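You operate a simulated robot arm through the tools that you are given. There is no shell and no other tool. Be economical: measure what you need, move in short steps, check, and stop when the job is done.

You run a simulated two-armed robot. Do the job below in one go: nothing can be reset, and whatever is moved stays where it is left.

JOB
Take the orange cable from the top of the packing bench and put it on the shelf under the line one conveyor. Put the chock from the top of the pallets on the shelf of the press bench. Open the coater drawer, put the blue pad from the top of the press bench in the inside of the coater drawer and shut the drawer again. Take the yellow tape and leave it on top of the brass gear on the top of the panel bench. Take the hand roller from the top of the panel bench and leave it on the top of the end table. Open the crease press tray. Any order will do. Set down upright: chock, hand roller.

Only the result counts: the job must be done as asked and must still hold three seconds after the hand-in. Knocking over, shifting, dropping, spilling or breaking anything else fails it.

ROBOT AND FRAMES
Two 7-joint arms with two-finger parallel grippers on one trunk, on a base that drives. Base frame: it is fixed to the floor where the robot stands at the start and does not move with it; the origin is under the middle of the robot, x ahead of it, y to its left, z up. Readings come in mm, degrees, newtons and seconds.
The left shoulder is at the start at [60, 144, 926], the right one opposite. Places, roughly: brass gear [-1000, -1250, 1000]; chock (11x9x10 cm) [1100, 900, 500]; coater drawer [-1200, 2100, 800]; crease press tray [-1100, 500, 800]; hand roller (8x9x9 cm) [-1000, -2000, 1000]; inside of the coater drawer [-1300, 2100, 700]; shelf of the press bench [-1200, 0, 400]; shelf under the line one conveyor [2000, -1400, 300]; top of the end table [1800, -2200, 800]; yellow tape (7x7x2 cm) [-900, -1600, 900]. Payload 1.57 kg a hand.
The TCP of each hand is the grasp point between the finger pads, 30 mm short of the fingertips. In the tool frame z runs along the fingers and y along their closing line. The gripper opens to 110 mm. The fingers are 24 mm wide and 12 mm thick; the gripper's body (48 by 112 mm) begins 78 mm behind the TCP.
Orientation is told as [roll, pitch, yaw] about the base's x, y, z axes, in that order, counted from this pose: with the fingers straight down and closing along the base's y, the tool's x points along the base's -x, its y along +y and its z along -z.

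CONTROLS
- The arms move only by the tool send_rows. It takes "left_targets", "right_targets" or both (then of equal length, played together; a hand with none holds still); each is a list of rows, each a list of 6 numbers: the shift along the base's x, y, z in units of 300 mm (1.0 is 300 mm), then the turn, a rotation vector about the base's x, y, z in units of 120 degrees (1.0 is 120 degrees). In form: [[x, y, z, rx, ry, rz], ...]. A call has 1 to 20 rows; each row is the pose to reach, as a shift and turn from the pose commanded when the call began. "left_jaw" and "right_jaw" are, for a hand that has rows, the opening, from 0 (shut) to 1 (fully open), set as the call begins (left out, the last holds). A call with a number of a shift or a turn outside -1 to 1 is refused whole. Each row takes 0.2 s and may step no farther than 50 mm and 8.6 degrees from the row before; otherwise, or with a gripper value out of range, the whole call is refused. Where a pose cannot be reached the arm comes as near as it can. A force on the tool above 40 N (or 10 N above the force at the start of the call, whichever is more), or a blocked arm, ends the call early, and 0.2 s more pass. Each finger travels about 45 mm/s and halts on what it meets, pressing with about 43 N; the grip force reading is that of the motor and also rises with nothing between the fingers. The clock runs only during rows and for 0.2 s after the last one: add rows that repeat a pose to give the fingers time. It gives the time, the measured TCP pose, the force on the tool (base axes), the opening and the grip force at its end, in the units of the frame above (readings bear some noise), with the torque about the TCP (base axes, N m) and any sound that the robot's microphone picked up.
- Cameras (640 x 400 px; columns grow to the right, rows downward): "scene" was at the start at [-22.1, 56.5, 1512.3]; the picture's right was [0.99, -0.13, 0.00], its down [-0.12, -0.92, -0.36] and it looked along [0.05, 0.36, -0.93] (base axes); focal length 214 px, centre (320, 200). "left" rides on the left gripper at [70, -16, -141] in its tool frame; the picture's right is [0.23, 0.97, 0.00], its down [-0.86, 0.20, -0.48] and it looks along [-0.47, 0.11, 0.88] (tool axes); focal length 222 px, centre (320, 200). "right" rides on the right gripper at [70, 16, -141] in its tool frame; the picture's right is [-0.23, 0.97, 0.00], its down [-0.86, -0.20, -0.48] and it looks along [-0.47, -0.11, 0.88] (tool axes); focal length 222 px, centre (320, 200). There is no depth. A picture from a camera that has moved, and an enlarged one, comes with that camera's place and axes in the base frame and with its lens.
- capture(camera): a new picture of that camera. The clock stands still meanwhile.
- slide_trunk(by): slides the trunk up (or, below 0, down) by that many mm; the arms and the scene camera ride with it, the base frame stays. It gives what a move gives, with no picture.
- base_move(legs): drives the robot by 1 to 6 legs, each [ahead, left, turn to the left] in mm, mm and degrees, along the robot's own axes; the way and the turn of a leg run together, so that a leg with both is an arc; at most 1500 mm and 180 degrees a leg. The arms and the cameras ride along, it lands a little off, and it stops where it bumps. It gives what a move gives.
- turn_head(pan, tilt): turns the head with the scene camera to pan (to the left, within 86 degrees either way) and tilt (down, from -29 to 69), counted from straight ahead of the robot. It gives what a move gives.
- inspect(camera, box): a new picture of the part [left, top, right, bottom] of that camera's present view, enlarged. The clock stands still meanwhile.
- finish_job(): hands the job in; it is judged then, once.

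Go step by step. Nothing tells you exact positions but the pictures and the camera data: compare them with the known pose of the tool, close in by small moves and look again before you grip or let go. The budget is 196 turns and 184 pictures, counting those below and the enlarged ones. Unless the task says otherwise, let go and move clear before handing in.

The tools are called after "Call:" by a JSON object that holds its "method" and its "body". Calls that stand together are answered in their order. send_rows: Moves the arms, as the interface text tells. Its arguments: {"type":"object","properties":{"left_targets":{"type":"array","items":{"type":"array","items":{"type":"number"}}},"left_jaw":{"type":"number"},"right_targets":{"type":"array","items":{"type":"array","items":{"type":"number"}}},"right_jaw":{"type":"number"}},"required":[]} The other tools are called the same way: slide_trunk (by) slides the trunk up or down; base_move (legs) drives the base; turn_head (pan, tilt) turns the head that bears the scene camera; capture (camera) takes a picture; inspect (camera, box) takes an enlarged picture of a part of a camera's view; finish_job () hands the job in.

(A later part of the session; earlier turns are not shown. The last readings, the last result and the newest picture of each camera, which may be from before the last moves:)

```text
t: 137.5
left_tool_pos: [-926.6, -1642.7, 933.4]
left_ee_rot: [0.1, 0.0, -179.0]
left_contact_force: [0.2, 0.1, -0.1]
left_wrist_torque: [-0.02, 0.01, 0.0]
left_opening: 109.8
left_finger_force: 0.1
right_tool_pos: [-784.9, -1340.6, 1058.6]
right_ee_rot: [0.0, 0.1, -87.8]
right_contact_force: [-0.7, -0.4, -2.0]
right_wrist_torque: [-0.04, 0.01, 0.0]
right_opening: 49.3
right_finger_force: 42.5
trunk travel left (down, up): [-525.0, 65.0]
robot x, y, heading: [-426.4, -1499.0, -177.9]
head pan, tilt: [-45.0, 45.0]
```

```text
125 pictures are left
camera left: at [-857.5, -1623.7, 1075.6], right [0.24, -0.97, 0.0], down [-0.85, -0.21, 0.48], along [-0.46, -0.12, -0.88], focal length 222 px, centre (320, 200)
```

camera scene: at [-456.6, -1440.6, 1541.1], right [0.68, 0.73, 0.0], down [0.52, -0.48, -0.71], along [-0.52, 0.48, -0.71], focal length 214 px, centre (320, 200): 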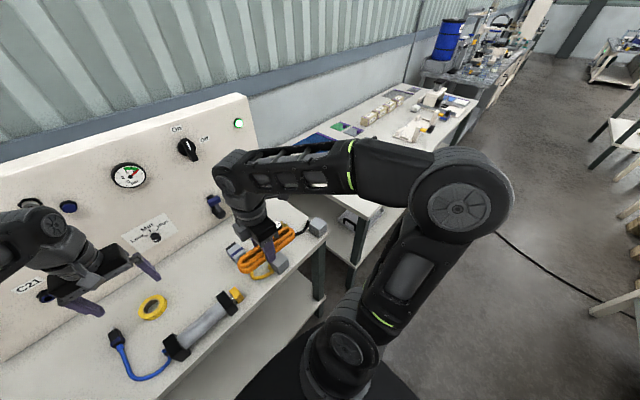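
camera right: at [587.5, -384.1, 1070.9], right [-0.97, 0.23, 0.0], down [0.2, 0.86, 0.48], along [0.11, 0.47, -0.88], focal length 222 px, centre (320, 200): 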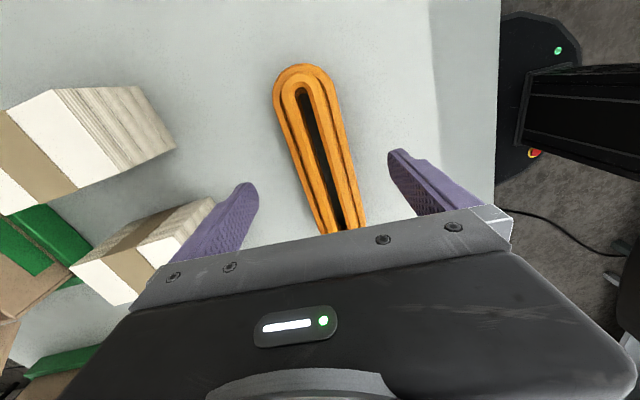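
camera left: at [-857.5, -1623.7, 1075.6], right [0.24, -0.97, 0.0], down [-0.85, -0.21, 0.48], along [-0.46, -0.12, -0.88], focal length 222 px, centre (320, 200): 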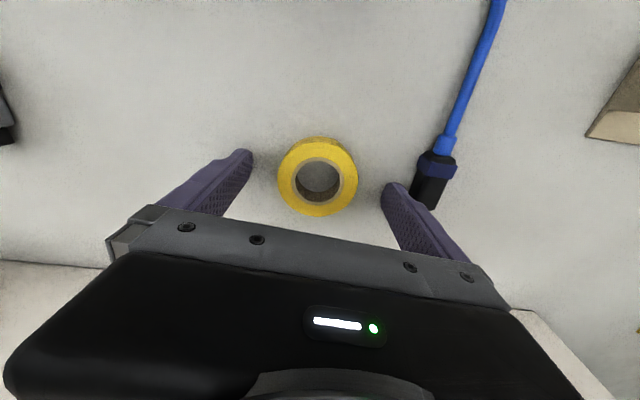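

Call:
{"method": "send_rows", "body": {"left_targets": [[0, 0, 0, 0, 0, 0], [0, 0, 0, 0, 0, 0], [0, 0, 0, 0, 0, 0], [0, 0, 0, 0, 0, 0], [0, 0, 0, 0, 0, 0]], "left_jaw": 0}}

Call:
{"method": "send_rows", "body": {"left_targets": [[0, 0, 0.1, 0, 0, 0], [0, 0, 0.25, 0, 0, 0], [0, 0, 0.4, 0, 0, 0], [0.1, 0, 0.47, 0, 0, 0], [0.22, 0, 0.47, 0, 0, 0], [0.36, 0, 0.47, 0, 0, 0], [0.5, 0, 0.47, 0, 0, 0], [0.5, 0, 0.47, 0, 0, 0]]}}

Call:
{"method": "capture", "body": {"camera": "left"}}

```text
t: 138.7
left_tool_pos: [-926.9, -1642.1, 932.9]
left_ee_rot: [0.1, 0.0, -179.0]
left_contact_force: [-0.8, 0.1, 0.4]
left_wrist_torque: [0.03, 0.01, 0.01]
left_opening: 60.1
left_finger_force: 32.5
right_tool_pos: [-785.3, -1340.1, 1058.5]
right_ee_rot: [0.2, 0.0, -87.8]
right_contact_force: [-0.6, -0.8, -2.2]
right_wrist_torque: [0.0, 0.03, 0.02]
right_opening: 49.4
right_finger_force: 42.9
trunk travel left (down, up): [-525.0, 65.0]
robot x, y, heading: [-424.9, -1496.4, -177.6]
head pan, tilt: [-45.0, 45.0]
```

```text
t: 140.5
left_tool_pos: [-775.7, -1641.0, 1074.2]
left_ee_rot: [0.2, 0.0, -179.1]
left_contact_force: [-0.3, 0.4, -0.2]
left_wrist_torque: [-0.02, -0.06, -0.02]
left_opening: 59.5
left_finger_force: 43.4
right_tool_pos: [-785.2, -1340.6, 1057.5]
right_ee_rot: [0.1, -0.1, -87.7]
right_contact_force: [-0.1, 0.5, -1.9]
right_wrist_torque: [-0.04, -0.01, -0.01]
right_opening: 49.5
right_finger_force: 43.1
trunk travel left (down, up): [-525.0, 65.0]
robot x, y, heading: [-428.6, -1495.0, -177.9]
head pan, tilt: [-45.0, 45.0]
```

```text
124 pictures are left
camera left: at [-706.0, -1623.0, 1215.7], right [0.24, -0.97, 0.0], down [-0.85, -0.21, 0.48], along [-0.46, -0.12, -0.88], focal length 222 px, centre (320, 200)
```

left: 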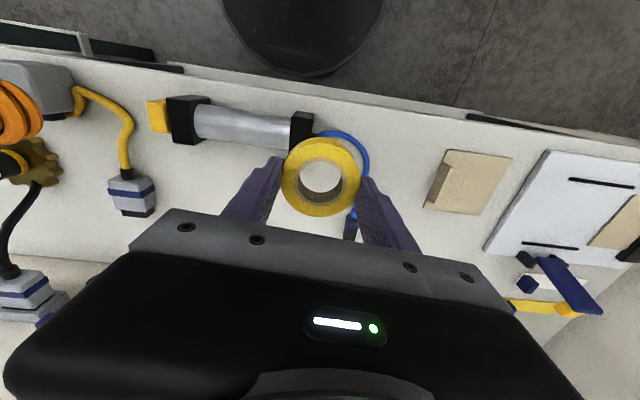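

Tape held. Shift base toward the gear and look.

Call:
{"method": "base_move", "body": {"legs": [[0, -385, 0]]}}

Call:
{"method": "turn_head", "body": {"pan": 5, "tilt": 50}}

Call:
{"method": "capture", "body": {"camera": "scene"}}

Call:
{"method": "capture", "body": {"camera": "left"}}

```text
t: 142.9
left_tool_pos: [-790.3, -1259.3, 1074.2]
left_ee_rot: [0.1, 0.0, -179.1]
left_contact_force: [-0.3, -0.8, -0.6]
left_wrist_torque: [-0.02, -0.01, 0.0]
left_opening: 59.6
left_finger_force: 42.9
right_tool_pos: [-800.8, -958.2, 1058.4]
right_ee_rot: [0.2, 0.0, -87.7]
right_contact_force: [0.2, -0.6, -2.7]
right_wrist_torque: [-0.02, -0.02, -0.01]
right_opening: 49.5
right_finger_force: 42.6
trunk travel left (down, up): [-525.0, 65.0]
robot x, y, heading: [-441.0, -1113.8, -178.0]
head pan, tilt: [-45.0, 45.0]
```

```text
t: 144.1
left_tool_pos: [-789.6, -1258.7, 1074.0]
left_ee_rot: [0.0, 0.1, -179.1]
left_contact_force: [-0.7, -0.5, -0.7]
left_wrist_torque: [0.01, 0.0, 0.01]
left_opening: 59.6
left_finger_force: 42.9
right_tool_pos: [-801.1, -958.5, 1057.8]
right_ee_rot: [0.1, 0.1, -87.7]
right_contact_force: [-1.0, 0.3, -1.9]
right_wrist_torque: [-0.02, 0.0, 0.01]
right_opening: 49.4
right_finger_force: 42.8
trunk travel left (down, up): [-525.0, 65.0]
robot x, y, heading: [-442.9, -1117.1, -177.9]
head pan, tilt: [5.0, 50.0]
```

```text
123 pictures are left
camera scene: at [-488.1, -1123.7, 1534.2], right [-0.13, 0.99, 0.0], down [0.76, 0.1, -0.64], along [-0.64, -0.08, -0.77], focal length 214 px, centre (320, 200)
```

scene: 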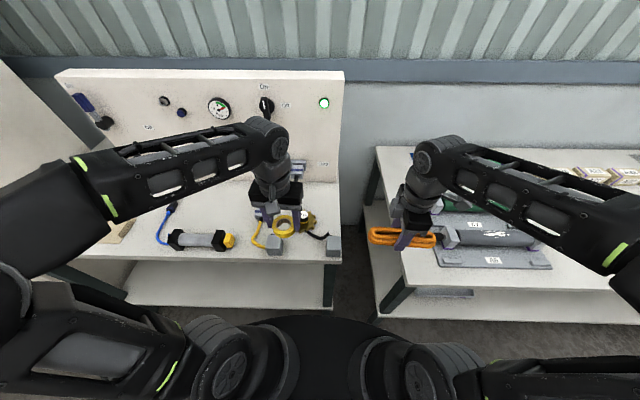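

```text
122 pictures are left
camera left: at [-720.7, -1241.4, 1216.0], right [0.24, -0.97, 0.0], down [-0.85, -0.21, 0.48], along [-0.46, -0.12, -0.88], focal length 222 px, centre (320, 200)
```

left: 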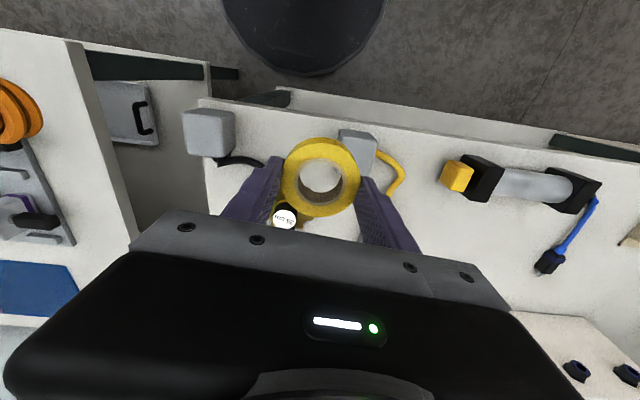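

Call:
{"method": "inspect", "body": {"camera": "scene", "box": [230, 160, 360, 260]}}

Call:
{"method": "turn_head", "body": {"pan": 35, "tilt": 50}}

Call:
{"method": "capture", "body": {"camera": "scene"}}

```text
4.00 times, centred on (295, 210) of scene
camera zoom: at [-488.1, -1123.7, 1534.2], right [-0.13, 0.99, 0.0], down [0.76, 0.1, -0.64], along [-0.64, -0.08, -0.77], focal length 858 px, centre (420, 160)
```

zoom: 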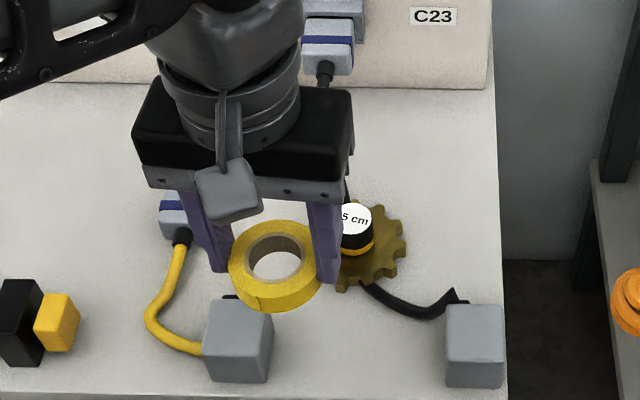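

```text
t: 145.0
left_tool_pos: [-789.0, -1258.6, 1073.7]
left_ee_rot: [0.1, 0.0, -179.1]
left_contact_force: [-0.8, 0.4, 0.5]
left_wrist_torque: [-0.02, 0.0, -0.03]
left_opening: 59.6
left_finger_force: 43.0
right_tool_pos: [-800.5, -958.5, 1058.4]
right_ee_rot: [0.1, 0.1, -87.7]
right_contact_force: [0.1, 0.1, -2.2]
right_wrist_torque: [-0.05, 0.0, -0.03]
right_opening: 49.4
right_finger_force: 42.8
trunk travel left (down, up): [-525.0, 65.0]
robot x, y, heading: [-438.7, -1117.4, -177.8]
head pan, tilt: [35.0, 50.0]
```

```text
120 pictures are left
camera scene: at [-473.0, -1160.6, 1534.2], right [-0.6, 0.8, 0.0], down [0.61, 0.46, -0.64], along [-0.51, -0.39, -0.77], focal length 214 px, centre (320, 200)
```

scene: 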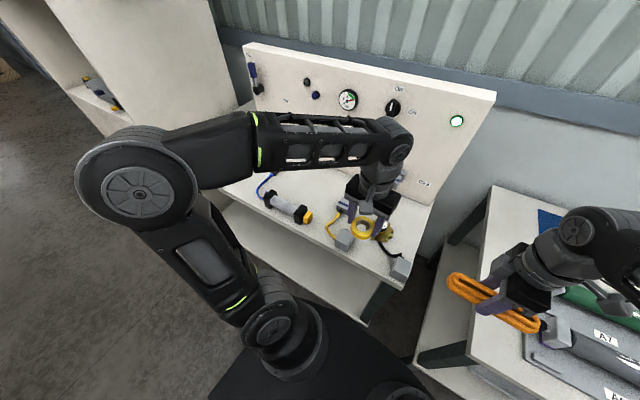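

There's something on the gear (a black cap with a white label). I'll move the hand aside for a clear view.

Call:
{"method": "send_rows", "body": {"left_targets": [[0.05, -0.12, 0.05, 0, 0, 0], [0.1, -0.25, 0.05, 0, 0, 0], [0.15, -0.38, 0.05, 0, 0, 0], [0.15, -0.5, 0.05, 0, 0, 0]]}}

Call:
{"method": "turn_head", "body": {"pan": 10, "tilt": 50}}

Call:
{"method": "inspect", "body": {"camera": "scene", "box": [260, 140, 400, 240]}}

Call:
{"method": "capture", "body": {"camera": "left"}}

```text
t: 146.0
left_tool_pos: [-744.6, -1411.3, 1088.6]
left_ee_rot: [0.1, 0.1, -179.2]
left_contact_force: [-1.5, -0.8, 1.0]
left_wrist_torque: [0.0, -0.04, 0.02]
left_opening: 59.4
left_finger_force: 43.4
right_tool_pos: [-800.7, -958.7, 1057.5]
right_ee_rot: [0.1, 0.1, -87.7]
right_contact_force: [-0.2, -0.2, -2.6]
right_wrist_torque: [-0.04, -0.01, -0.02]
right_opening: 49.4
right_finger_force: 42.9
trunk travel left (down, up): [-525.0, 65.0]
robot x, y, heading: [-444.6, -1116.6, -177.8]
head pan, tilt: [35.0, 50.0]
```

```text
t: 146.9
left_tool_pos: [-744.7, -1409.0, 1088.1]
left_ee_rot: [0.2, 0.1, -179.2]
left_contact_force: [0.4, 0.4, -0.4]
left_wrist_torque: [-0.02, 0.03, -0.01]
left_opening: 59.7
left_finger_force: 43.2
right_tool_pos: [-800.9, -959.0, 1058.3]
right_ee_rot: [0.1, 0.0, -87.7]
right_contact_force: [-0.9, -0.6, -2.9]
right_wrist_torque: [-0.01, 0.02, -0.01]
right_opening: 49.4
right_finger_force: 43.2
trunk travel left (down, up): [-525.0, 65.0]
robot x, y, heading: [-438.7, -1117.6, -177.7]
head pan, tilt: [10.0, 50.0]
```

```text
4.00 times, centred on (330, 190) of scene
camera zoom: at [-486.8, -1130.5, 1534.2], right [-0.21, 0.98, 0.0], down [0.75, 0.16, -0.64], along [-0.63, -0.14, -0.77], focal length 858 px, centre (280, 240)
```

zoom: 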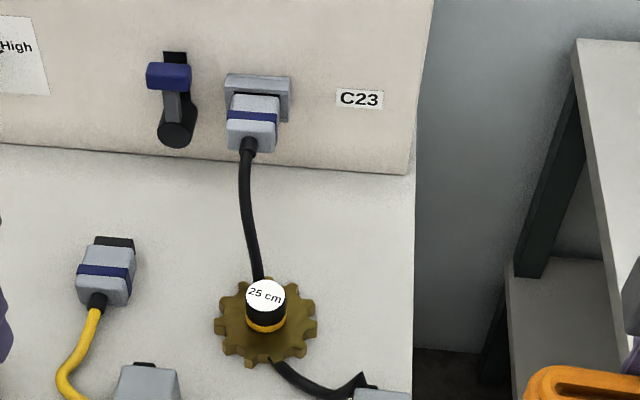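

```text
118 pictures are left
camera left: at [-675.5, -1391.7, 1230.0], right [0.24, -0.97, 0.0], down [-0.85, -0.21, 0.48], along [-0.46, -0.12, -0.88], focal length 222 px, centre (320, 200)
```

left: 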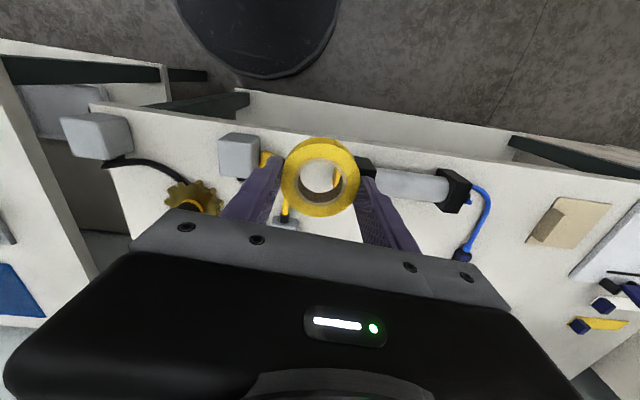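

Call:
{"method": "inspect", "body": {"camera": "scene", "box": [305, 195, 345, 235]}}

Call:
{"method": "inspect", "body": {"camera": "left", "box": [150, 160, 240, 230]}}

```text
10.00 times, centred on (325, 215) of scene
camera zoom: at [-486.8, -1130.5, 1534.2], right [-0.21, 0.98, 0.0], down [0.75, 0.16, -0.64], along [-0.63, -0.14, -0.77], focal length 2145 px, centre (270, 50)
```

zoom: 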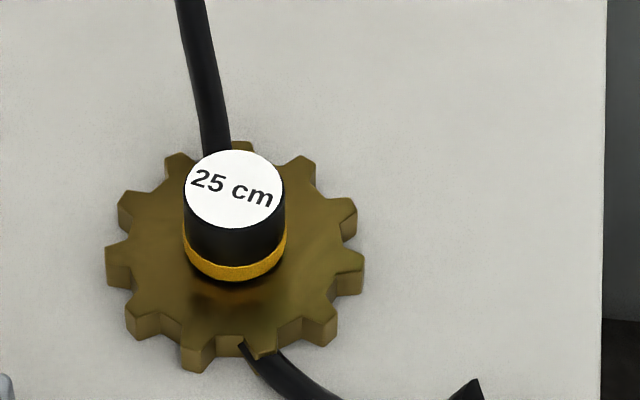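

```text
5.71 times, centred on (195, 195) of left
camera zoom: at [-675.5, -1391.7, 1230.0], right [0.24, -0.97, 0.0], down [-0.85, -0.21, 0.48], along [-0.46, -0.12, -0.88], focal length 1269 px, centre (1034, 229)
```

zoom: 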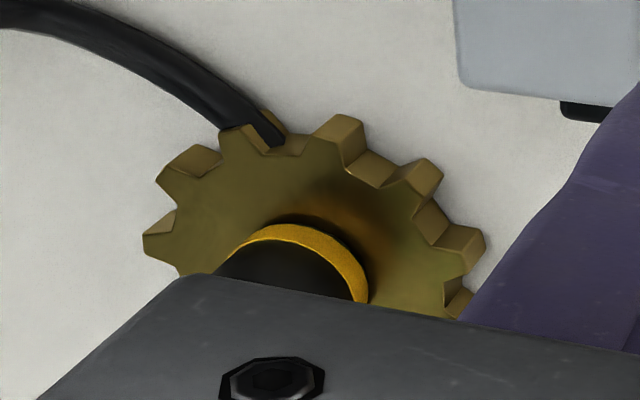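

Call:
{"method": "inspect", "body": {"camera": "left", "box": [260, 120, 380, 230]}}

Call:
{"method": "turn_head", "body": {"pan": 32, "tilt": 55}}

Call:
{"method": "capture", "body": {"camera": "scene"}}

```text
3.64 times, centred on (320, 175) of left
camera zoom: at [-675.5, -1391.7, 1230.0], right [0.24, -0.97, 0.0], down [-0.85, -0.21, 0.48], along [-0.46, -0.12, -0.88], focal length 808 px, centre (320, 291)
```

zoom: 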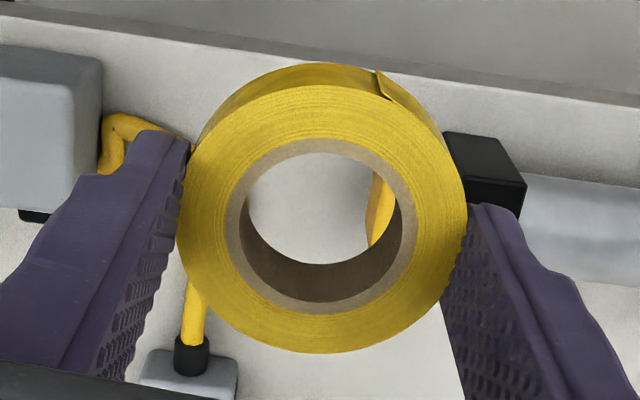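

```text
t: 147.8
left_tool_pos: [-745.5, -1408.9, 1088.5]
left_ee_rot: [0.1, 0.1, -179.1]
left_contact_force: [-0.7, 0.4, -0.1]
left_wrist_torque: [-0.01, -0.02, 0.03]
left_opening: 59.7
left_finger_force: 42.8
right_tool_pos: [-799.9, -958.1, 1058.2]
right_ee_rot: [0.1, 0.1, -87.7]
right_contact_force: [0.7, -0.1, -1.8]
right_wrist_torque: [-0.02, -0.01, 0.0]
right_opening: 49.3
right_finger_force: 42.4
trunk travel left (down, up): [-525.0, 65.0]
robot x, y, heading: [-439.8, -1117.9, -177.9]
head pan, tilt: [32.0, 55.0]
```

```text
114 pictures are left
camera scene: at [-471.3, -1154.6, 1527.7], right [-0.56, 0.83, 0.0], down [0.68, 0.46, -0.57], along [-0.47, -0.32, -0.82], focal length 214 px, centre (320, 200)
```

scene: 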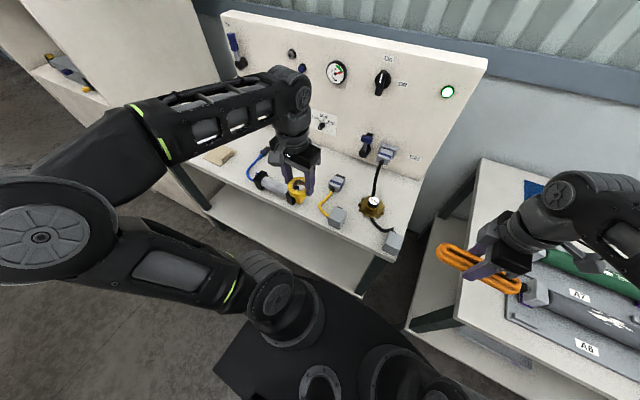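

The tape's hole (~33 mm) won't pass the ~35 mm cylinder that stands on the gear. I need to know whether that cylinder is loose, so I'll set the tape down on a free spot at about (-915, -1500) first.

Call:
{"method": "send_rows", "body": {"left_targets": [[-0.12, -0.08, 0, 0, 0, 0], [-0.25, -0.14, 0, 0, 0, 0], [-0.38, -0.2, 0, 0, 0, 0], [-0.5, -0.27, -0.02, 0, 0, 0], [-0.57, -0.31, -0.1, 0, 0, 0], [-0.57, -0.31, -0.25, 0, 0, 0], [-0.57, -0.31, -0.35, 0, 0, 0], [-0.57, -0.31, -0.35, 0, 0, 0]]}}

Call:
{"method": "capture", "body": {"camera": "left"}}

Call:
{"method": "inspect", "body": {"camera": "scene", "box": [230, 120, 430, 260]}}

```text
t: 149.6
left_tool_pos: [-917.9, -1502.4, 983.4]
left_ee_rot: [0.1, 0.0, -179.1]
left_contact_force: [-0.2, 0.3, 0.3]
left_wrist_torque: [-0.03, 0.0, 0.01]
left_opening: 59.6
left_finger_force: 43.8
right_tool_pos: [-800.3, -959.1, 1056.0]
right_ee_rot: [0.0, 0.1, -87.8]
right_contact_force: [0.0, -0.1, -2.0]
right_wrist_torque: [-0.04, 0.01, 0.0]
right_opening: 49.7
right_finger_force: 42.4
trunk travel left (down, up): [-525.0, 65.0]
robot x, y, heading: [-441.9, -1116.5, -177.7]
head pan, tilt: [32.0, 55.0]
```

```text
113 pictures are left
camera left: at [-848.0, -1484.8, 1124.8], right [0.24, -0.97, 0.0], down [-0.85, -0.21, 0.48], along [-0.46, -0.12, -0.88], focal length 222 px, centre (320, 200)
```

left: 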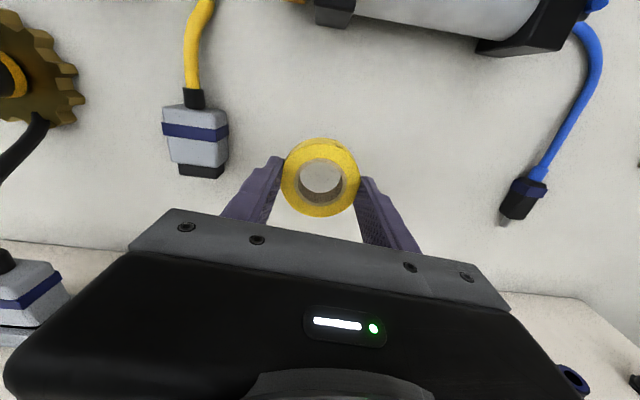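

```text
2.86 times, centred on (330, 190) of scene
camera zoom: at [-471.1, -1154.6, 1527.7], right [-0.56, 0.83, 0.0], down [0.68, 0.46, -0.57], along [-0.47, -0.32, -0.82], focal length 613 px, centre (291, 229)
```

zoom: 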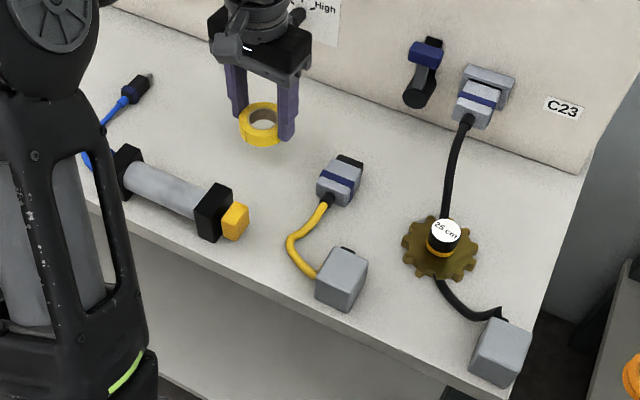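

Clear spot. Lower and release the tape here temporarily.

Call:
{"method": "send_rows", "body": {"left_targets": [[0, 0, -0.08, 0, 0, 0], [0, 0, -0.14, 0, 0, 0], [0, 0, -0.163, 0, 0, 0], [0, 0, -0.163, 0, 0, 0]]}}

Call:
{"method": "send_rows", "body": {"left_targets": [[0, 0, 0, 0, 0, 0], [0, 0, 0, 0, 0, 0], [0, 0, 0, 0, 0, 0], [0, 0, 0, 0, 0, 0]], "left_jaw": 0.8}}

Call:
{"method": "send_rows", "body": {"left_targets": [[0, 0, 0.1, 0, 0, 0], [0, 0, 0.25, 0, 0, 0], [0, 0, 0.4, 0, 0, 0], [0, 0.1, 0.5, 0, 0, 0], [0, 0.25, 0.5, 0, 0, 0], [0, 0.4, 0.5, 0, 0, 0], [0, 0.55, 0.5, 0, 0, 0], [0, 0.7, 0.5, 0, 0, 0], [0.05, 0.85, 0.5, 0, 0, 0], [0.05, 0.89, 0.5, 0, 0, 0], [0.05, 0.89, 0.5, 0, 0, 0]]}}

Call:
{"method": "capture", "body": {"camera": "left"}}

Call:
{"method": "capture", "body": {"camera": "scene"}}

```text
t: 150.6
left_tool_pos: [-915.8, -1501.4, 934.1]
left_ee_rot: [0.1, 0.1, -179.1]
left_contact_force: [-0.7, -0.1, 0.1]
left_wrist_torque: [0.01, 0.01, -0.03]
left_opening: 59.5
left_finger_force: 42.8
right_tool_pos: [-800.8, -957.8, 1057.7]
right_ee_rot: [0.2, 0.1, -87.7]
right_contact_force: [0.1, 0.5, -1.5]
right_wrist_torque: [0.03, 0.02, -0.02]
right_opening: 49.4
right_finger_force: 42.8
trunk travel left (down, up): [-525.0, 65.0]
robot x, y, heading: [-442.2, -1116.0, -178.0]
head pan, tilt: [32.0, 55.0]
```

```text
t: 151.6
left_tool_pos: [-916.7, -1501.6, 934.1]
left_ee_rot: [0.1, 0.1, -179.1]
left_contact_force: [0.2, 0.0, 0.5]
left_wrist_torque: [0.04, 0.01, -0.01]
left_opening: 88.1
left_finger_force: 0.2
right_tool_pos: [-801.2, -957.9, 1058.2]
right_ee_rot: [0.0, 0.1, -87.8]
right_contact_force: [-0.8, 0.4, -2.2]
right_wrist_torque: [-0.05, 0.01, 0.04]
right_opening: 49.4
right_finger_force: 43.1
trunk travel left (down, up): [-525.0, 65.0]
robot x, y, heading: [-441.9, -1116.1, -177.8]
head pan, tilt: [32.0, 55.0]
```

```text
t: 154.0
left_tool_pos: [-900.7, -1234.2, 1085.7]
left_ee_rot: [0.1, 0.0, -179.1]
left_contact_force: [-0.6, 0.5, 0.0]
left_wrist_torque: [0.03, -0.02, -0.01]
left_opening: 88.0
left_finger_force: 0.1
right_tool_pos: [-800.5, -959.6, 1059.2]
right_ee_rot: [0.1, 0.1, -87.7]
right_contact_force: [0.2, 0.3, -1.5]
right_wrist_torque: [-0.04, -0.01, -0.02]
right_opening: 49.4
right_finger_force: 43.0
trunk travel left (down, up): [-525.0, 65.0]
robot x, y, heading: [-442.3, -1114.8, -177.7]
head pan, tilt: [32.0, 55.0]
```

```text
111 pictures are left
camera left: at [-831.1, -1216.6, 1227.9], right [0.24, -0.97, 0.0], down [-0.85, -0.21, 0.48], along [-0.46, -0.12, -0.88], focal length 222 px, centre (320, 200)
```

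left: 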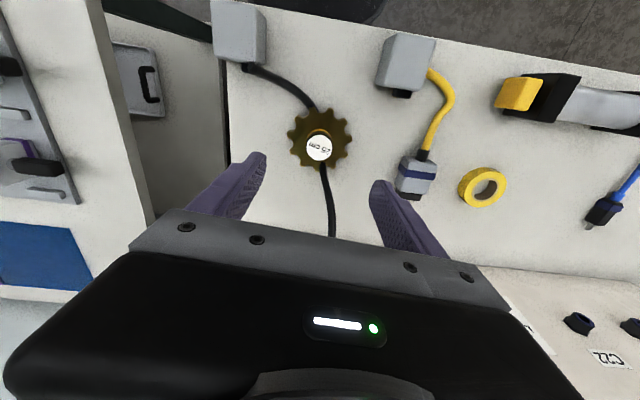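

```text
110 pictures are left
camera scene: at [-471.1, -1154.6, 1527.7], right [-0.56, 0.83, 0.0], down [0.68, 0.46, -0.57], along [-0.47, -0.32, -0.82], focal length 214 px, centre (320, 200)
```

scene: 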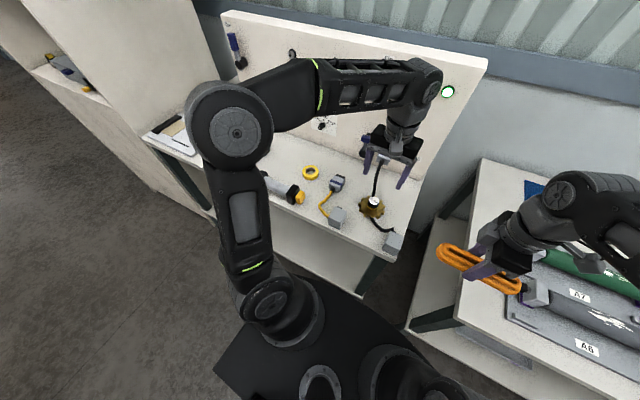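

The cylinder's top is ~960, gear top ~920. I'll carefully grip the cylinder and lift a little to see whether it's separate from the gear.

Call:
{"method": "send_rows", "body": {"left_targets": [[0, 0, -0.12, 0, 0, 0], [0, 0, -0.26, 0, 0, 0], [0, 0, -0.38, 0, 0, 0], [0, 0, -0.42, 0, 0, 0], [0, 0, -0.42, 0, 0, 0]]}}

Call:
{"method": "send_rows", "body": {"left_targets": [[0, 0, 0, 0, 0, 0], [0, 0, 0, 0, 0, 0], [0, 0, 0, 0, 0, 0], [0, 0, 0, 0, 0, 0], [0, 0, 0, 0, 0, 0]], "left_jaw": 0}}

Call:
{"method": "capture", "body": {"camera": "left"}}

Call:
{"method": "inspect", "body": {"camera": "scene", "box": [320, 140, 440, 240]}}

```text
t: 155.2
left_tool_pos: [-901.7, -1235.2, 959.6]
left_ee_rot: [0.2, 0.1, -179.1]
left_contact_force: [-0.2, -0.5, 0.0]
left_wrist_torque: [0.04, 0.0, -0.01]
left_opening: 87.8
left_finger_force: 0.0
right_tool_pos: [-800.1, -958.7, 1058.3]
right_ee_rot: [0.1, 0.2, -87.7]
right_contact_force: [-0.1, 0.1, -3.0]
right_wrist_torque: [-0.04, -0.01, -0.02]
right_opening: 49.4
right_finger_force: 43.0
trunk travel left (down, up): [-525.0, 65.0]
robot x, y, heading: [-439.9, -1115.0, -177.7]
head pan, tilt: [32.0, 55.0]
```

```text
t: 156.4
left_tool_pos: [-901.8, -1234.4, 959.9]
left_ee_rot: [0.2, 0.0, -179.0]
left_contact_force: [0.1, -0.6, 0.4]
left_wrist_torque: [0.09, -0.03, 0.04]
left_opening: 34.0
left_finger_force: 29.7
right_tool_pos: [-800.7, -959.7, 1057.6]
right_ee_rot: [0.1, 0.1, -87.7]
right_contact_force: [-0.7, 0.4, -1.4]
right_wrist_torque: [0.0, -0.02, 0.0]
right_opening: 49.3
right_finger_force: 42.8
trunk travel left (down, up): [-525.0, 65.0]
robot x, y, heading: [-441.4, -1119.0, -177.8]
head pan, tilt: [32.0, 55.0]
```

```text
109 pictures are left
camera left: at [-831.6, -1217.3, 1101.5], right [0.24, -0.97, 0.0], down [-0.85, -0.21, 0.48], along [-0.46, -0.12, -0.88], focal length 222 px, centre (320, 200)
```

left: 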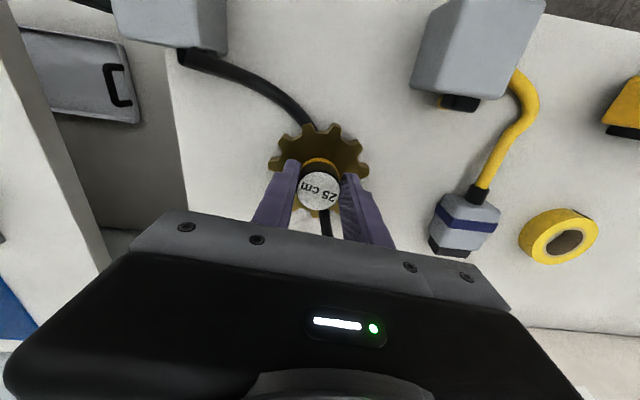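

```text
4.00 times, centred on (380, 190) of scene
camera zoom: at [-471.3, -1154.8, 1527.7], right [-0.56, 0.83, 0.0], down [0.68, 0.46, -0.57], along [-0.47, -0.32, -0.82], focal length 858 px, centre (80, 240)
```

zoom: 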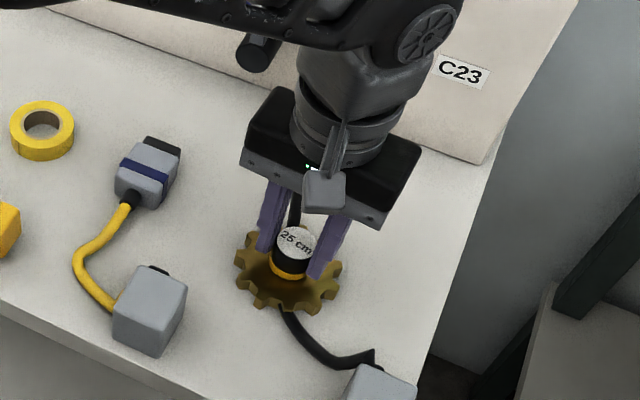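

Call:
{"method": "send_rows", "body": {"left_targets": [[0, 0, 0.02, 0, 0, 0], [0, 0, 0.05, 0, 0, 0], [0, 0, 0.05, 0, 0, 0]]}}

Call:
{"method": "inspect", "body": {"camera": "scene", "box": [350, 170, 410, 230]}}

Call:
{"method": "capture", "body": {"camera": "left"}}

```text
t: 157.2
left_tool_pos: [-900.2, -1234.3, 974.4]
left_ee_rot: [0.1, 0.2, -179.1]
left_contact_force: [-0.2, 0.7, -4.1]
left_wrist_torque: [0.05, -0.03, -0.01]
left_opening: 33.6
left_finger_force: 41.3
right_tool_pos: [-800.0, -959.3, 1058.8]
right_ee_rot: [0.1, 0.1, -87.7]
right_contact_force: [-0.3, 0.0, -2.1]
right_wrist_torque: [0.0, -0.01, 0.03]
right_opening: 49.5
right_finger_force: 42.9
trunk travel left (down, up): [-525.0, 65.0]
robot x, y, heading: [-443.2, -1118.8, -177.7]
head pan, tilt: [32.0, 55.0]
```

```text
6.67 times, centred on (380, 200) of scene
camera zoom: at [-471.6, -1154.7, 1527.7], right [-0.56, 0.83, 0.0], down [0.68, 0.46, -0.57], along [-0.47, -0.32, -0.82], focal length 1430 px, centre (-80, 200)
```

zoom: 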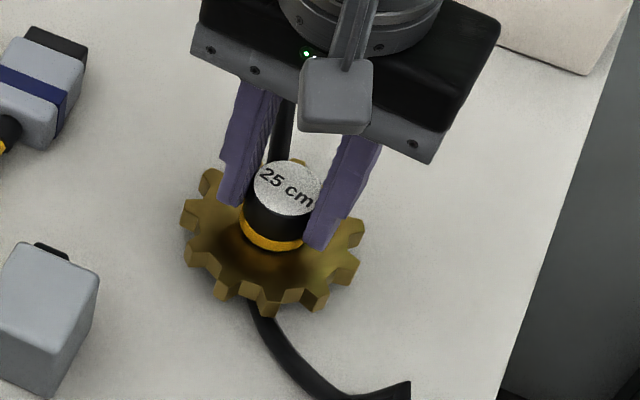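

```text
106 pictures are left
camera left: at [-831.8, -1217.3, 1115.8], right [0.24, -0.97, 0.0], down [-0.85, -0.21, 0.48], along [-0.46, -0.12, -0.88], focal length 222 px, centre (320, 200)
```

left: 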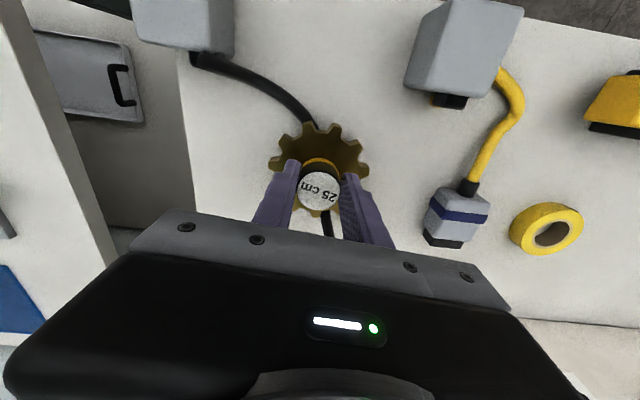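

The gear lifts together with the cylinder: the cylinder is the gear's own knob. Lower it back exactly and release; the tape then goes on top of the knob.

Call:
{"method": "send_rows", "body": {"left_targets": [[0, 0, -0.025, 0, 0, 0], [0, 0, -0.045, 0, 0, 0], [0, 0, -0.05, 0, 0, 0], [0, 0, -0.05, 0, 0, 0]]}}

Call:
{"method": "send_rows", "body": {"left_targets": [[0, 0, 0, 0, 0, 0], [0, 0, 0, 0, 0, 0], [0, 0, 0, 0, 0, 0], [0, 0, 0, 0, 0, 0], [0, 0, 0, 0, 0, 0]], "left_jaw": 0.8}}

Call:
{"method": "send_rows", "body": {"left_targets": [[0, 0, 0.1, 0, 0, 0], [0, 0, 0.25, 0, 0, 0], [0, 0, 0.42, 0, 0, 0]]}}

Call:
{"method": "capture", "body": {"camera": "left"}}

Call:
{"method": "inspect", "body": {"camera": "scene", "box": [320, 140, 440, 240]}}

```text
t: 158.2
left_tool_pos: [-900.2, -1234.8, 959.3]
left_ee_rot: [0.0, 0.0, -179.2]
left_contact_force: [-1.1, -1.6, 0.3]
left_wrist_torque: [0.1, 0.01, 0.03]
left_opening: 33.6
left_finger_force: 41.4
right_tool_pos: [-800.1, -959.3, 1059.4]
right_ee_rot: [0.1, 0.1, -87.7]
right_contact_force: [-1.2, -0.3, -2.3]
right_wrist_torque: [-0.01, 0.01, -0.01]
right_opening: 49.3
right_finger_force: 43.1
trunk travel left (down, up): [-525.0, 65.0]
robot x, y, heading: [-440.6, -1116.3, -177.9]
head pan, tilt: [32.0, 55.0]
```

```text
t: 159.4
left_tool_pos: [-901.5, -1234.6, 960.5]
left_ee_rot: [0.1, 0.1, -179.0]
left_contact_force: [0.5, 0.6, 0.3]
left_wrist_torque: [0.02, 0.01, -0.01]
left_opening: 87.9
left_finger_force: 0.0
right_tool_pos: [-800.5, -958.4, 1058.4]
right_ee_rot: [0.1, 0.0, -87.6]
right_contact_force: [-1.0, -1.8, -2.2]
right_wrist_torque: [-0.01, 0.02, 0.02]
right_opening: 49.2
right_finger_force: 43.0
trunk travel left (down, up): [-525.0, 65.0]
robot x, y, heading: [-442.8, -1115.5, -177.8]
head pan, tilt: [32.0, 55.0]
```

```text
refused: row 3 steps farther than a row can; nothing moved
```

```text
105 pictures are left
camera left: at [-831.7, -1217.2, 1101.4], right [0.24, -0.97, 0.0], down [-0.85, -0.21, 0.48], along [-0.46, -0.12, -0.88], focal length 222 px, centre (320, 200)
```

left: 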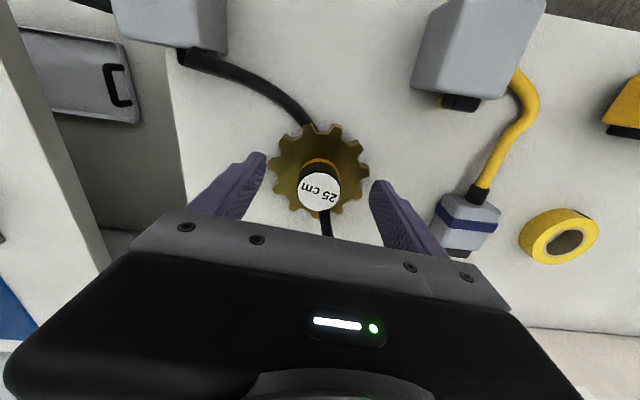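

```text
4.00 times, centred on (380, 190) of scene
camera zoom: at [-471.3, -1154.6, 1527.7], right [-0.56, 0.83, 0.0], down [0.68, 0.46, -0.57], along [-0.47, -0.32, -0.82], focal length 858 px, centre (80, 240)
```

zoom: 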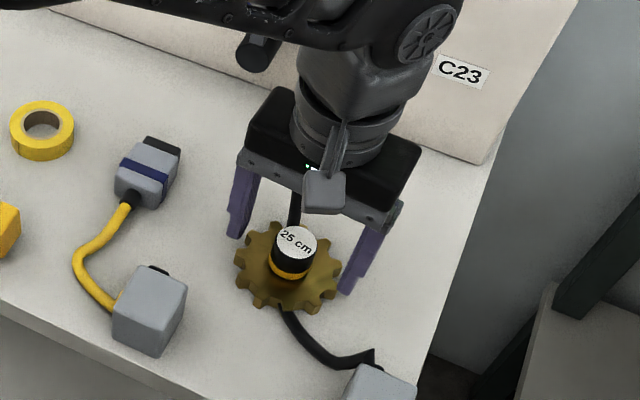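

Gear is back in place. Return to the tape with the hand raised.

Call:
{"method": "send_rows", "body": {"left_targets": [[0, 0, 0.12, 0, 0, 0], [0, 0, 0.27, 0, 0, 0], [0, 0, 0.4, 0, 0, 0], [0, -0.15, 0.4, 0, 0, 0], [0, -0.3, 0.4, 0, 0, 0], [-0.02, -0.45, 0.4, 0, 0, 0], [-0.03, -0.6, 0.4, 0, 0, 0], [-0.04, -0.75, 0.4, 0, 0, 0], [-0.05, -0.89, 0.4, 0, 0, 0], [-0.05, -0.89, 0.26, 0, 0, 0], [-0.05, -0.89, 0.12, 0, 0, 0], [-0.05, -0.89, 0.05, 0, 0, 0], [-0.05, -0.89, 0.05, 0, 0, 0]]}}

Call:
{"method": "capture", "body": {"camera": "left"}}

```text
t: 162.2
left_tool_pos: [-915.3, -1501.7, 973.3]
left_ee_rot: [0.0, 0.1, -179.1]
left_contact_force: [-0.8, -0.3, 0.2]
left_wrist_torque: [0.01, -0.01, 0.0]
left_opening: 88.0
left_finger_force: 0.1
right_tool_pos: [-800.6, -958.2, 1058.6]
right_ee_rot: [0.1, 0.1, -87.7]
right_contact_force: [0.0, -0.9, -2.8]
right_wrist_torque: [-0.01, 0.03, 0.03]
right_opening: 49.5
right_finger_force: 42.7
trunk travel left (down, up): [-525.0, 65.0]
robot x, y, heading: [-443.2, -1118.0, -177.8]
head pan, tilt: [32.0, 55.0]
```

```text
103 pictures are left
camera left: at [-846.9, -1484.6, 1114.9], right [0.24, -0.97, 0.0], down [-0.85, -0.21, 0.48], along [-0.46, -0.12, -0.88], focal length 222 px, centre (320, 200)
```

left: 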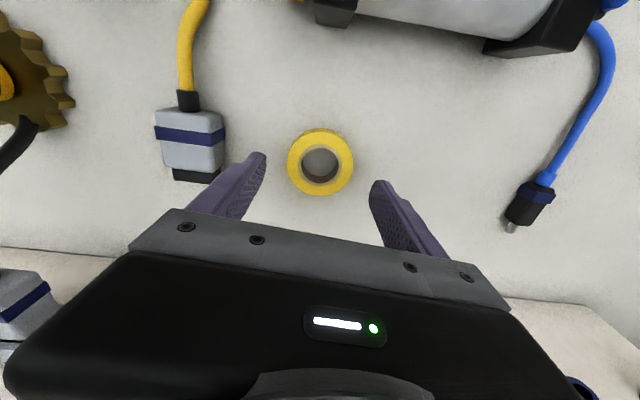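

Call:
{"method": "send_rows", "body": {"left_targets": [[0.008, 0, -0.07, 0, 0, 0], [0.008, 0, -0.12, 0, 0, 0], [0.008, 0, -0.13, 0, 0, 0], [0.008, 0, -0.13, 0, 0, 0]]}}

Call:
{"method": "send_rows", "body": {"left_targets": [[0, 0, 0, 0, 0, 0], [0, 0, 0, 0, 0, 0], [0, 0, 0, 0, 0, 0], [0, 0, 0, 0, 0, 0]], "left_jaw": 0}}

Call:
{"method": "send_rows", "body": {"left_targets": [[0, 0, 0.12, 0, 0, 0], [0, 0, 0.27, 0, 0, 0], [0, 0, 0.42, 0, 0, 0], [0, 0.15, 0.45, 0, 0, 0], [0, 0.3, 0.45, 0, 0, 0], [0, 0.45, 0.45, 0, 0, 0], [0.02, 0.6, 0.45, 0, 0, 0], [0.03, 0.75, 0.45, 0, 0, 0], [0.045, 0.88, 0.45, 0, 0, 0], [0.045, 0.89, 0.36, 0, 0, 0], [0.045, 0.89, 0.36, 0, 0, 0]]}}

Call:
{"method": "capture", "body": {"camera": "left"}}

Call:
{"method": "inspect", "body": {"camera": "scene", "box": [320, 140, 440, 240]}}

```text
t: 163.2
left_tool_pos: [-913.5, -1502.2, 934.9]
left_ee_rot: [0.1, 0.0, -179.0]
left_contact_force: [-0.6, 0.6, 0.0]
left_wrist_torque: [-0.05, 0.05, -0.01]
left_opening: 88.1
left_finger_force: 0.0
right_tool_pos: [-800.8, -959.3, 1058.7]
right_ee_rot: [0.2, 0.1, -87.7]
right_contact_force: [-1.0, -0.3, -2.1]
right_wrist_torque: [-0.02, -0.03, -0.02]
right_opening: 49.5
right_finger_force: 42.7
trunk travel left (down, up): [-525.0, 65.0]
robot x, y, heading: [-440.4, -1118.7, -177.6]
head pan, tilt: [32.0, 55.0]
```

```text
t: 164.2
left_tool_pos: [-913.6, -1502.9, 934.9]
left_ee_rot: [0.1, 0.0, -179.1]
left_contact_force: [-0.1, 0.2, 0.4]
left_wrist_torque: [-0.02, 0.0, -0.01]
left_opening: 59.5
left_finger_force: 34.9
right_tool_pos: [-800.5, -957.9, 1059.0]
right_ee_rot: [0.2, 0.1, -87.6]
right_contact_force: [-0.6, -0.8, -3.1]
right_wrist_torque: [-0.05, 0.0, 0.01]
right_opening: 49.5
right_finger_force: 43.1
trunk travel left (down, up): [-525.0, 65.0]
robot x, y, heading: [-443.9, -1116.4, -177.8]
head pan, tilt: [32.0, 55.0]
```

```text
t: 166.6
left_tool_pos: [-900.7, -1234.5, 1043.5]
left_ee_rot: [0.2, 0.1, -179.1]
left_contact_force: [-0.6, 0.3, -0.3]
left_wrist_torque: [0.02, -0.03, 0.0]
left_opening: 59.5
left_finger_force: 43.3
right_tool_pos: [-799.4, -959.9, 1059.2]
right_ee_rot: [0.1, 0.0, -87.7]
right_contact_force: [-0.2, -0.7, -2.1]
right_wrist_torque: [-0.03, 0.01, 0.01]
right_opening: 49.5
right_finger_force: 43.1
trunk travel left (down, up): [-525.0, 65.0]
robot x, y, heading: [-439.9, -1115.2, -177.9]
head pan, tilt: [32.0, 55.0]
```

```text
102 pictures are left
camera left: at [-830.5, -1216.1, 1184.4], right [0.24, -0.97, 0.0], down [-0.85, -0.21, 0.48], along [-0.46, -0.12, -0.88], focal length 222 px, centre (320, 200)
```

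left: 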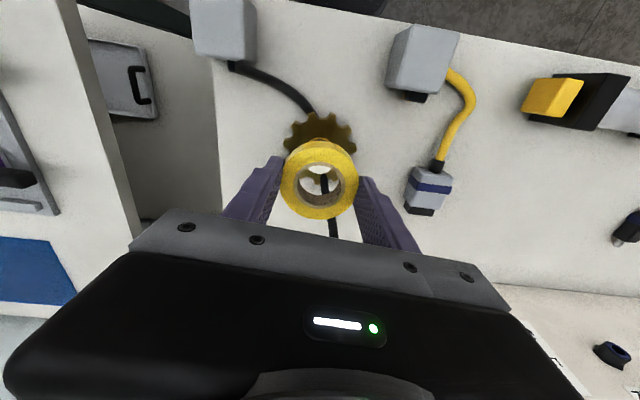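

```text
4.00 times, centred on (380, 190) of scene
camera zoom: at [-471.0, -1154.4, 1527.7], right [-0.56, 0.83, 0.0], down [0.68, 0.46, -0.57], along [-0.47, -0.32, -0.82], focal length 858 px, centre (80, 240)
```

zoom: 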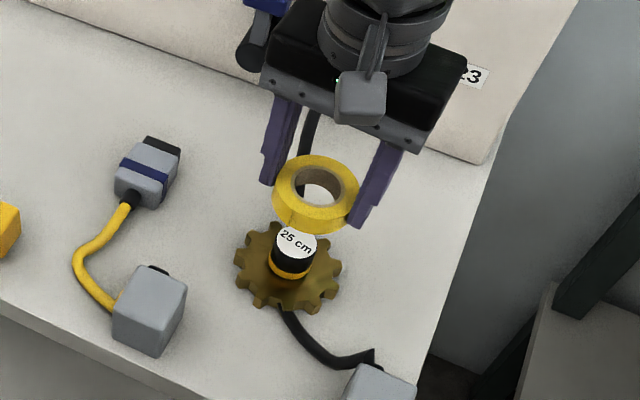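

Tape is centred over the knob. Lower slowly to contact.

Call:
{"method": "send_rows", "body": {"left_targets": [[0.004, 0, -0.06, 0, 0, 0], [0.004, 0, -0.11, 0, 0, 0], [0.004, 0, -0.14, 0, 0, 0], [0.004, 0, -0.14, 0, 0, 0]]}}

Call:
{"method": "inspect", "body": {"camera": "scene", "box": [350, 170, 410, 230]}}

```text
t: 167.6
left_tool_pos: [-899.0, -1234.9, 1001.0]
left_ee_rot: [0.1, 0.1, -179.1]
left_contact_force: [-0.6, -1.8, 0.3]
left_wrist_torque: [-0.01, -0.02, 0.0]
left_opening: 59.1
left_finger_force: 43.3
right_tool_pos: [-799.8, -960.0, 1058.3]
right_ee_rot: [0.1, 0.0, -87.6]
right_contact_force: [-0.8, -0.9, -2.0]
right_wrist_torque: [-0.05, 0.01, -0.02]
right_opening: 49.6
right_finger_force: 42.9
trunk travel left (down, up): [-525.0, 65.0]
robot x, y, heading: [-441.9, -1118.0, -177.6]
head pan, tilt: [32.0, 55.0]
```

```text
6.67 times, centred on (380, 200) of scene
camera zoom: at [-471.3, -1154.6, 1527.7], right [-0.56, 0.83, 0.0], down [0.68, 0.46, -0.57], along [-0.47, -0.32, -0.82], focal length 1430 px, centre (-80, 200)
```

zoom: 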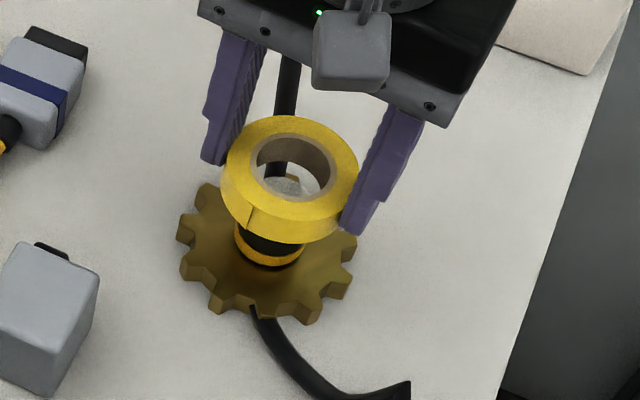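

Call:
{"method": "send_rows", "body": {"left_targets": [[0, 0, -0.008, 0, 0, 0], [0, 0, -0.016, 0, 0, 0], [0, 0, -0.022, 0, 0, 0], [0, 0, -0.022, 0, 0, 0]]}}

Call:
{"method": "inspect", "body": {"camera": "scene", "box": [350, 170, 410, 230]}}

Call:
{"method": "inspect", "body": {"camera": "left", "box": [260, 120, 380, 230]}}

```text
t: 168.6
left_tool_pos: [-899.8, -1234.4, 993.0]
left_ee_rot: [0.1, 0.2, -179.1]
left_contact_force: [-0.7, 0.9, -0.7]
left_wrist_torque: [0.0, 0.01, 0.0]
left_opening: 59.2
left_finger_force: 43.4
right_tool_pos: [-799.7, -958.8, 1059.2]
right_ee_rot: [0.1, 0.1, -87.8]
right_contact_force: [0.1, 0.4, -1.7]
right_wrist_torque: [-0.06, -0.02, -0.01]
right_opening: 49.3
right_finger_force: 43.1
trunk travel left (down, up): [-525.0, 65.0]
robot x, y, heading: [-440.9, -1116.5, -177.7]
head pan, tilt: [32.0, 55.0]
```

```text
6.67 times, centred on (380, 200) of scene
camera zoom: at [-471.3, -1154.6, 1527.7], right [-0.56, 0.83, 0.0], down [0.68, 0.46, -0.57], along [-0.47, -0.32, -0.82], focal length 1430 px, centre (-80, 200)
```

zoom: 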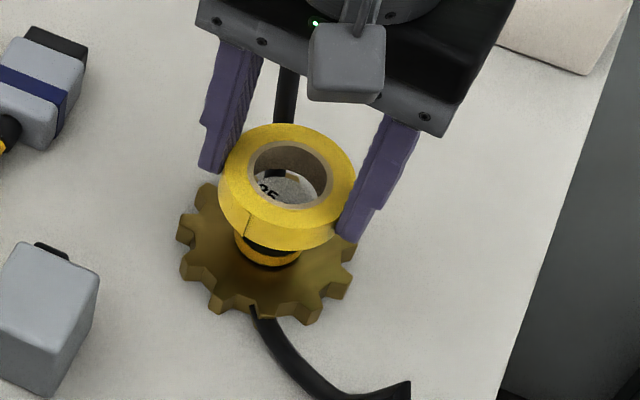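

```text
3.64 times, centred on (320, 175) of left
camera zoom: at [-829.5, -1217.2, 1136.1], right [0.24, -0.97, 0.0], down [-0.85, -0.21, 0.48], along [-0.46, -0.12, -0.88], focal length 808 px, centre (320, 291)
```

zoom: 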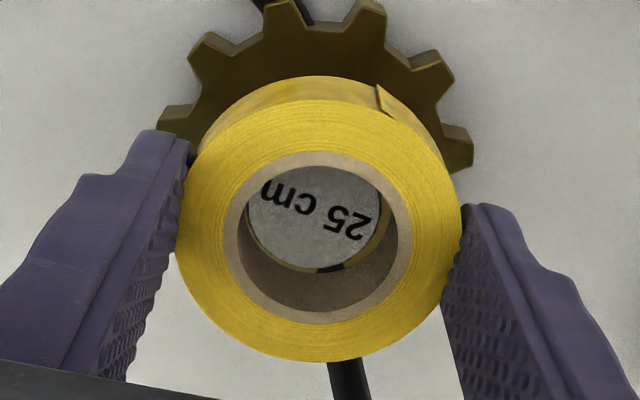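

Call:
{"method": "send_rows", "body": {"left_targets": [[0, 0.003, -0.006, 0, 0, 0], [0, 0.004, -0.012, 0, 0, 0], [0, 0.004, -0.018, 0, 0, 0], [0, 0.004, -0.024, 0, 0, 0], [0, 0.004, -0.024, 0, 0, 0]]}}

Call:
{"method": "inspect", "body": {"camera": "left", "box": [260, 120, 380, 230]}}

Call:
{"method": "inspect", "body": {"camera": "scene", "box": [350, 170, 410, 230]}}

```text
t: 169.8
left_tool_pos: [-899.2, -1233.6, 986.7]
left_ee_rot: [0.1, 0.1, -179.1]
left_contact_force: [0.9, 0.2, -0.3]
left_wrist_torque: [-0.03, 0.0, 0.02]
left_opening: 59.5
left_finger_force: 42.6
right_tool_pos: [-799.2, -959.2, 1058.2]
right_ee_rot: [0.1, 0.1, -87.8]
right_contact_force: [-0.1, -0.2, -2.5]
right_wrist_torque: [-0.05, 0.01, -0.02]
right_opening: 49.1
right_finger_force: 42.9
trunk travel left (down, up): [-525.0, 65.0]
robot x, y, heading: [-441.8, -1116.5, -177.8]
head pan, tilt: [32.0, 55.0]
```

```text
3.64 times, centred on (320, 175) of left
camera zoom: at [-829.6, -1216.3, 1129.1], right [0.24, -0.97, 0.0], down [-0.85, -0.21, 0.48], along [-0.46, -0.12, -0.88], focal length 808 px, centre (320, 291)
```

zoom: 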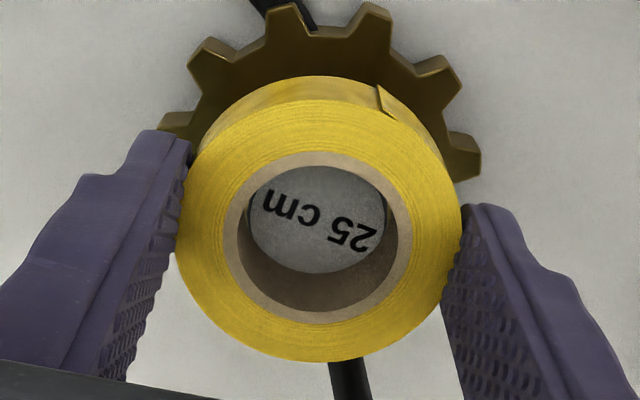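

```text
6.67 times, centred on (380, 200) of scene
camera zoom: at [-471.3, -1154.6, 1527.7], right [-0.56, 0.83, 0.0], down [0.68, 0.46, -0.57], along [-0.47, -0.32, -0.82], focal length 1430 px, centre (-80, 200)
```

zoom: 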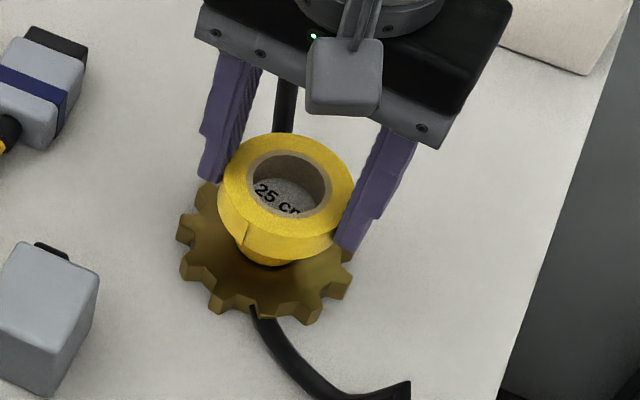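

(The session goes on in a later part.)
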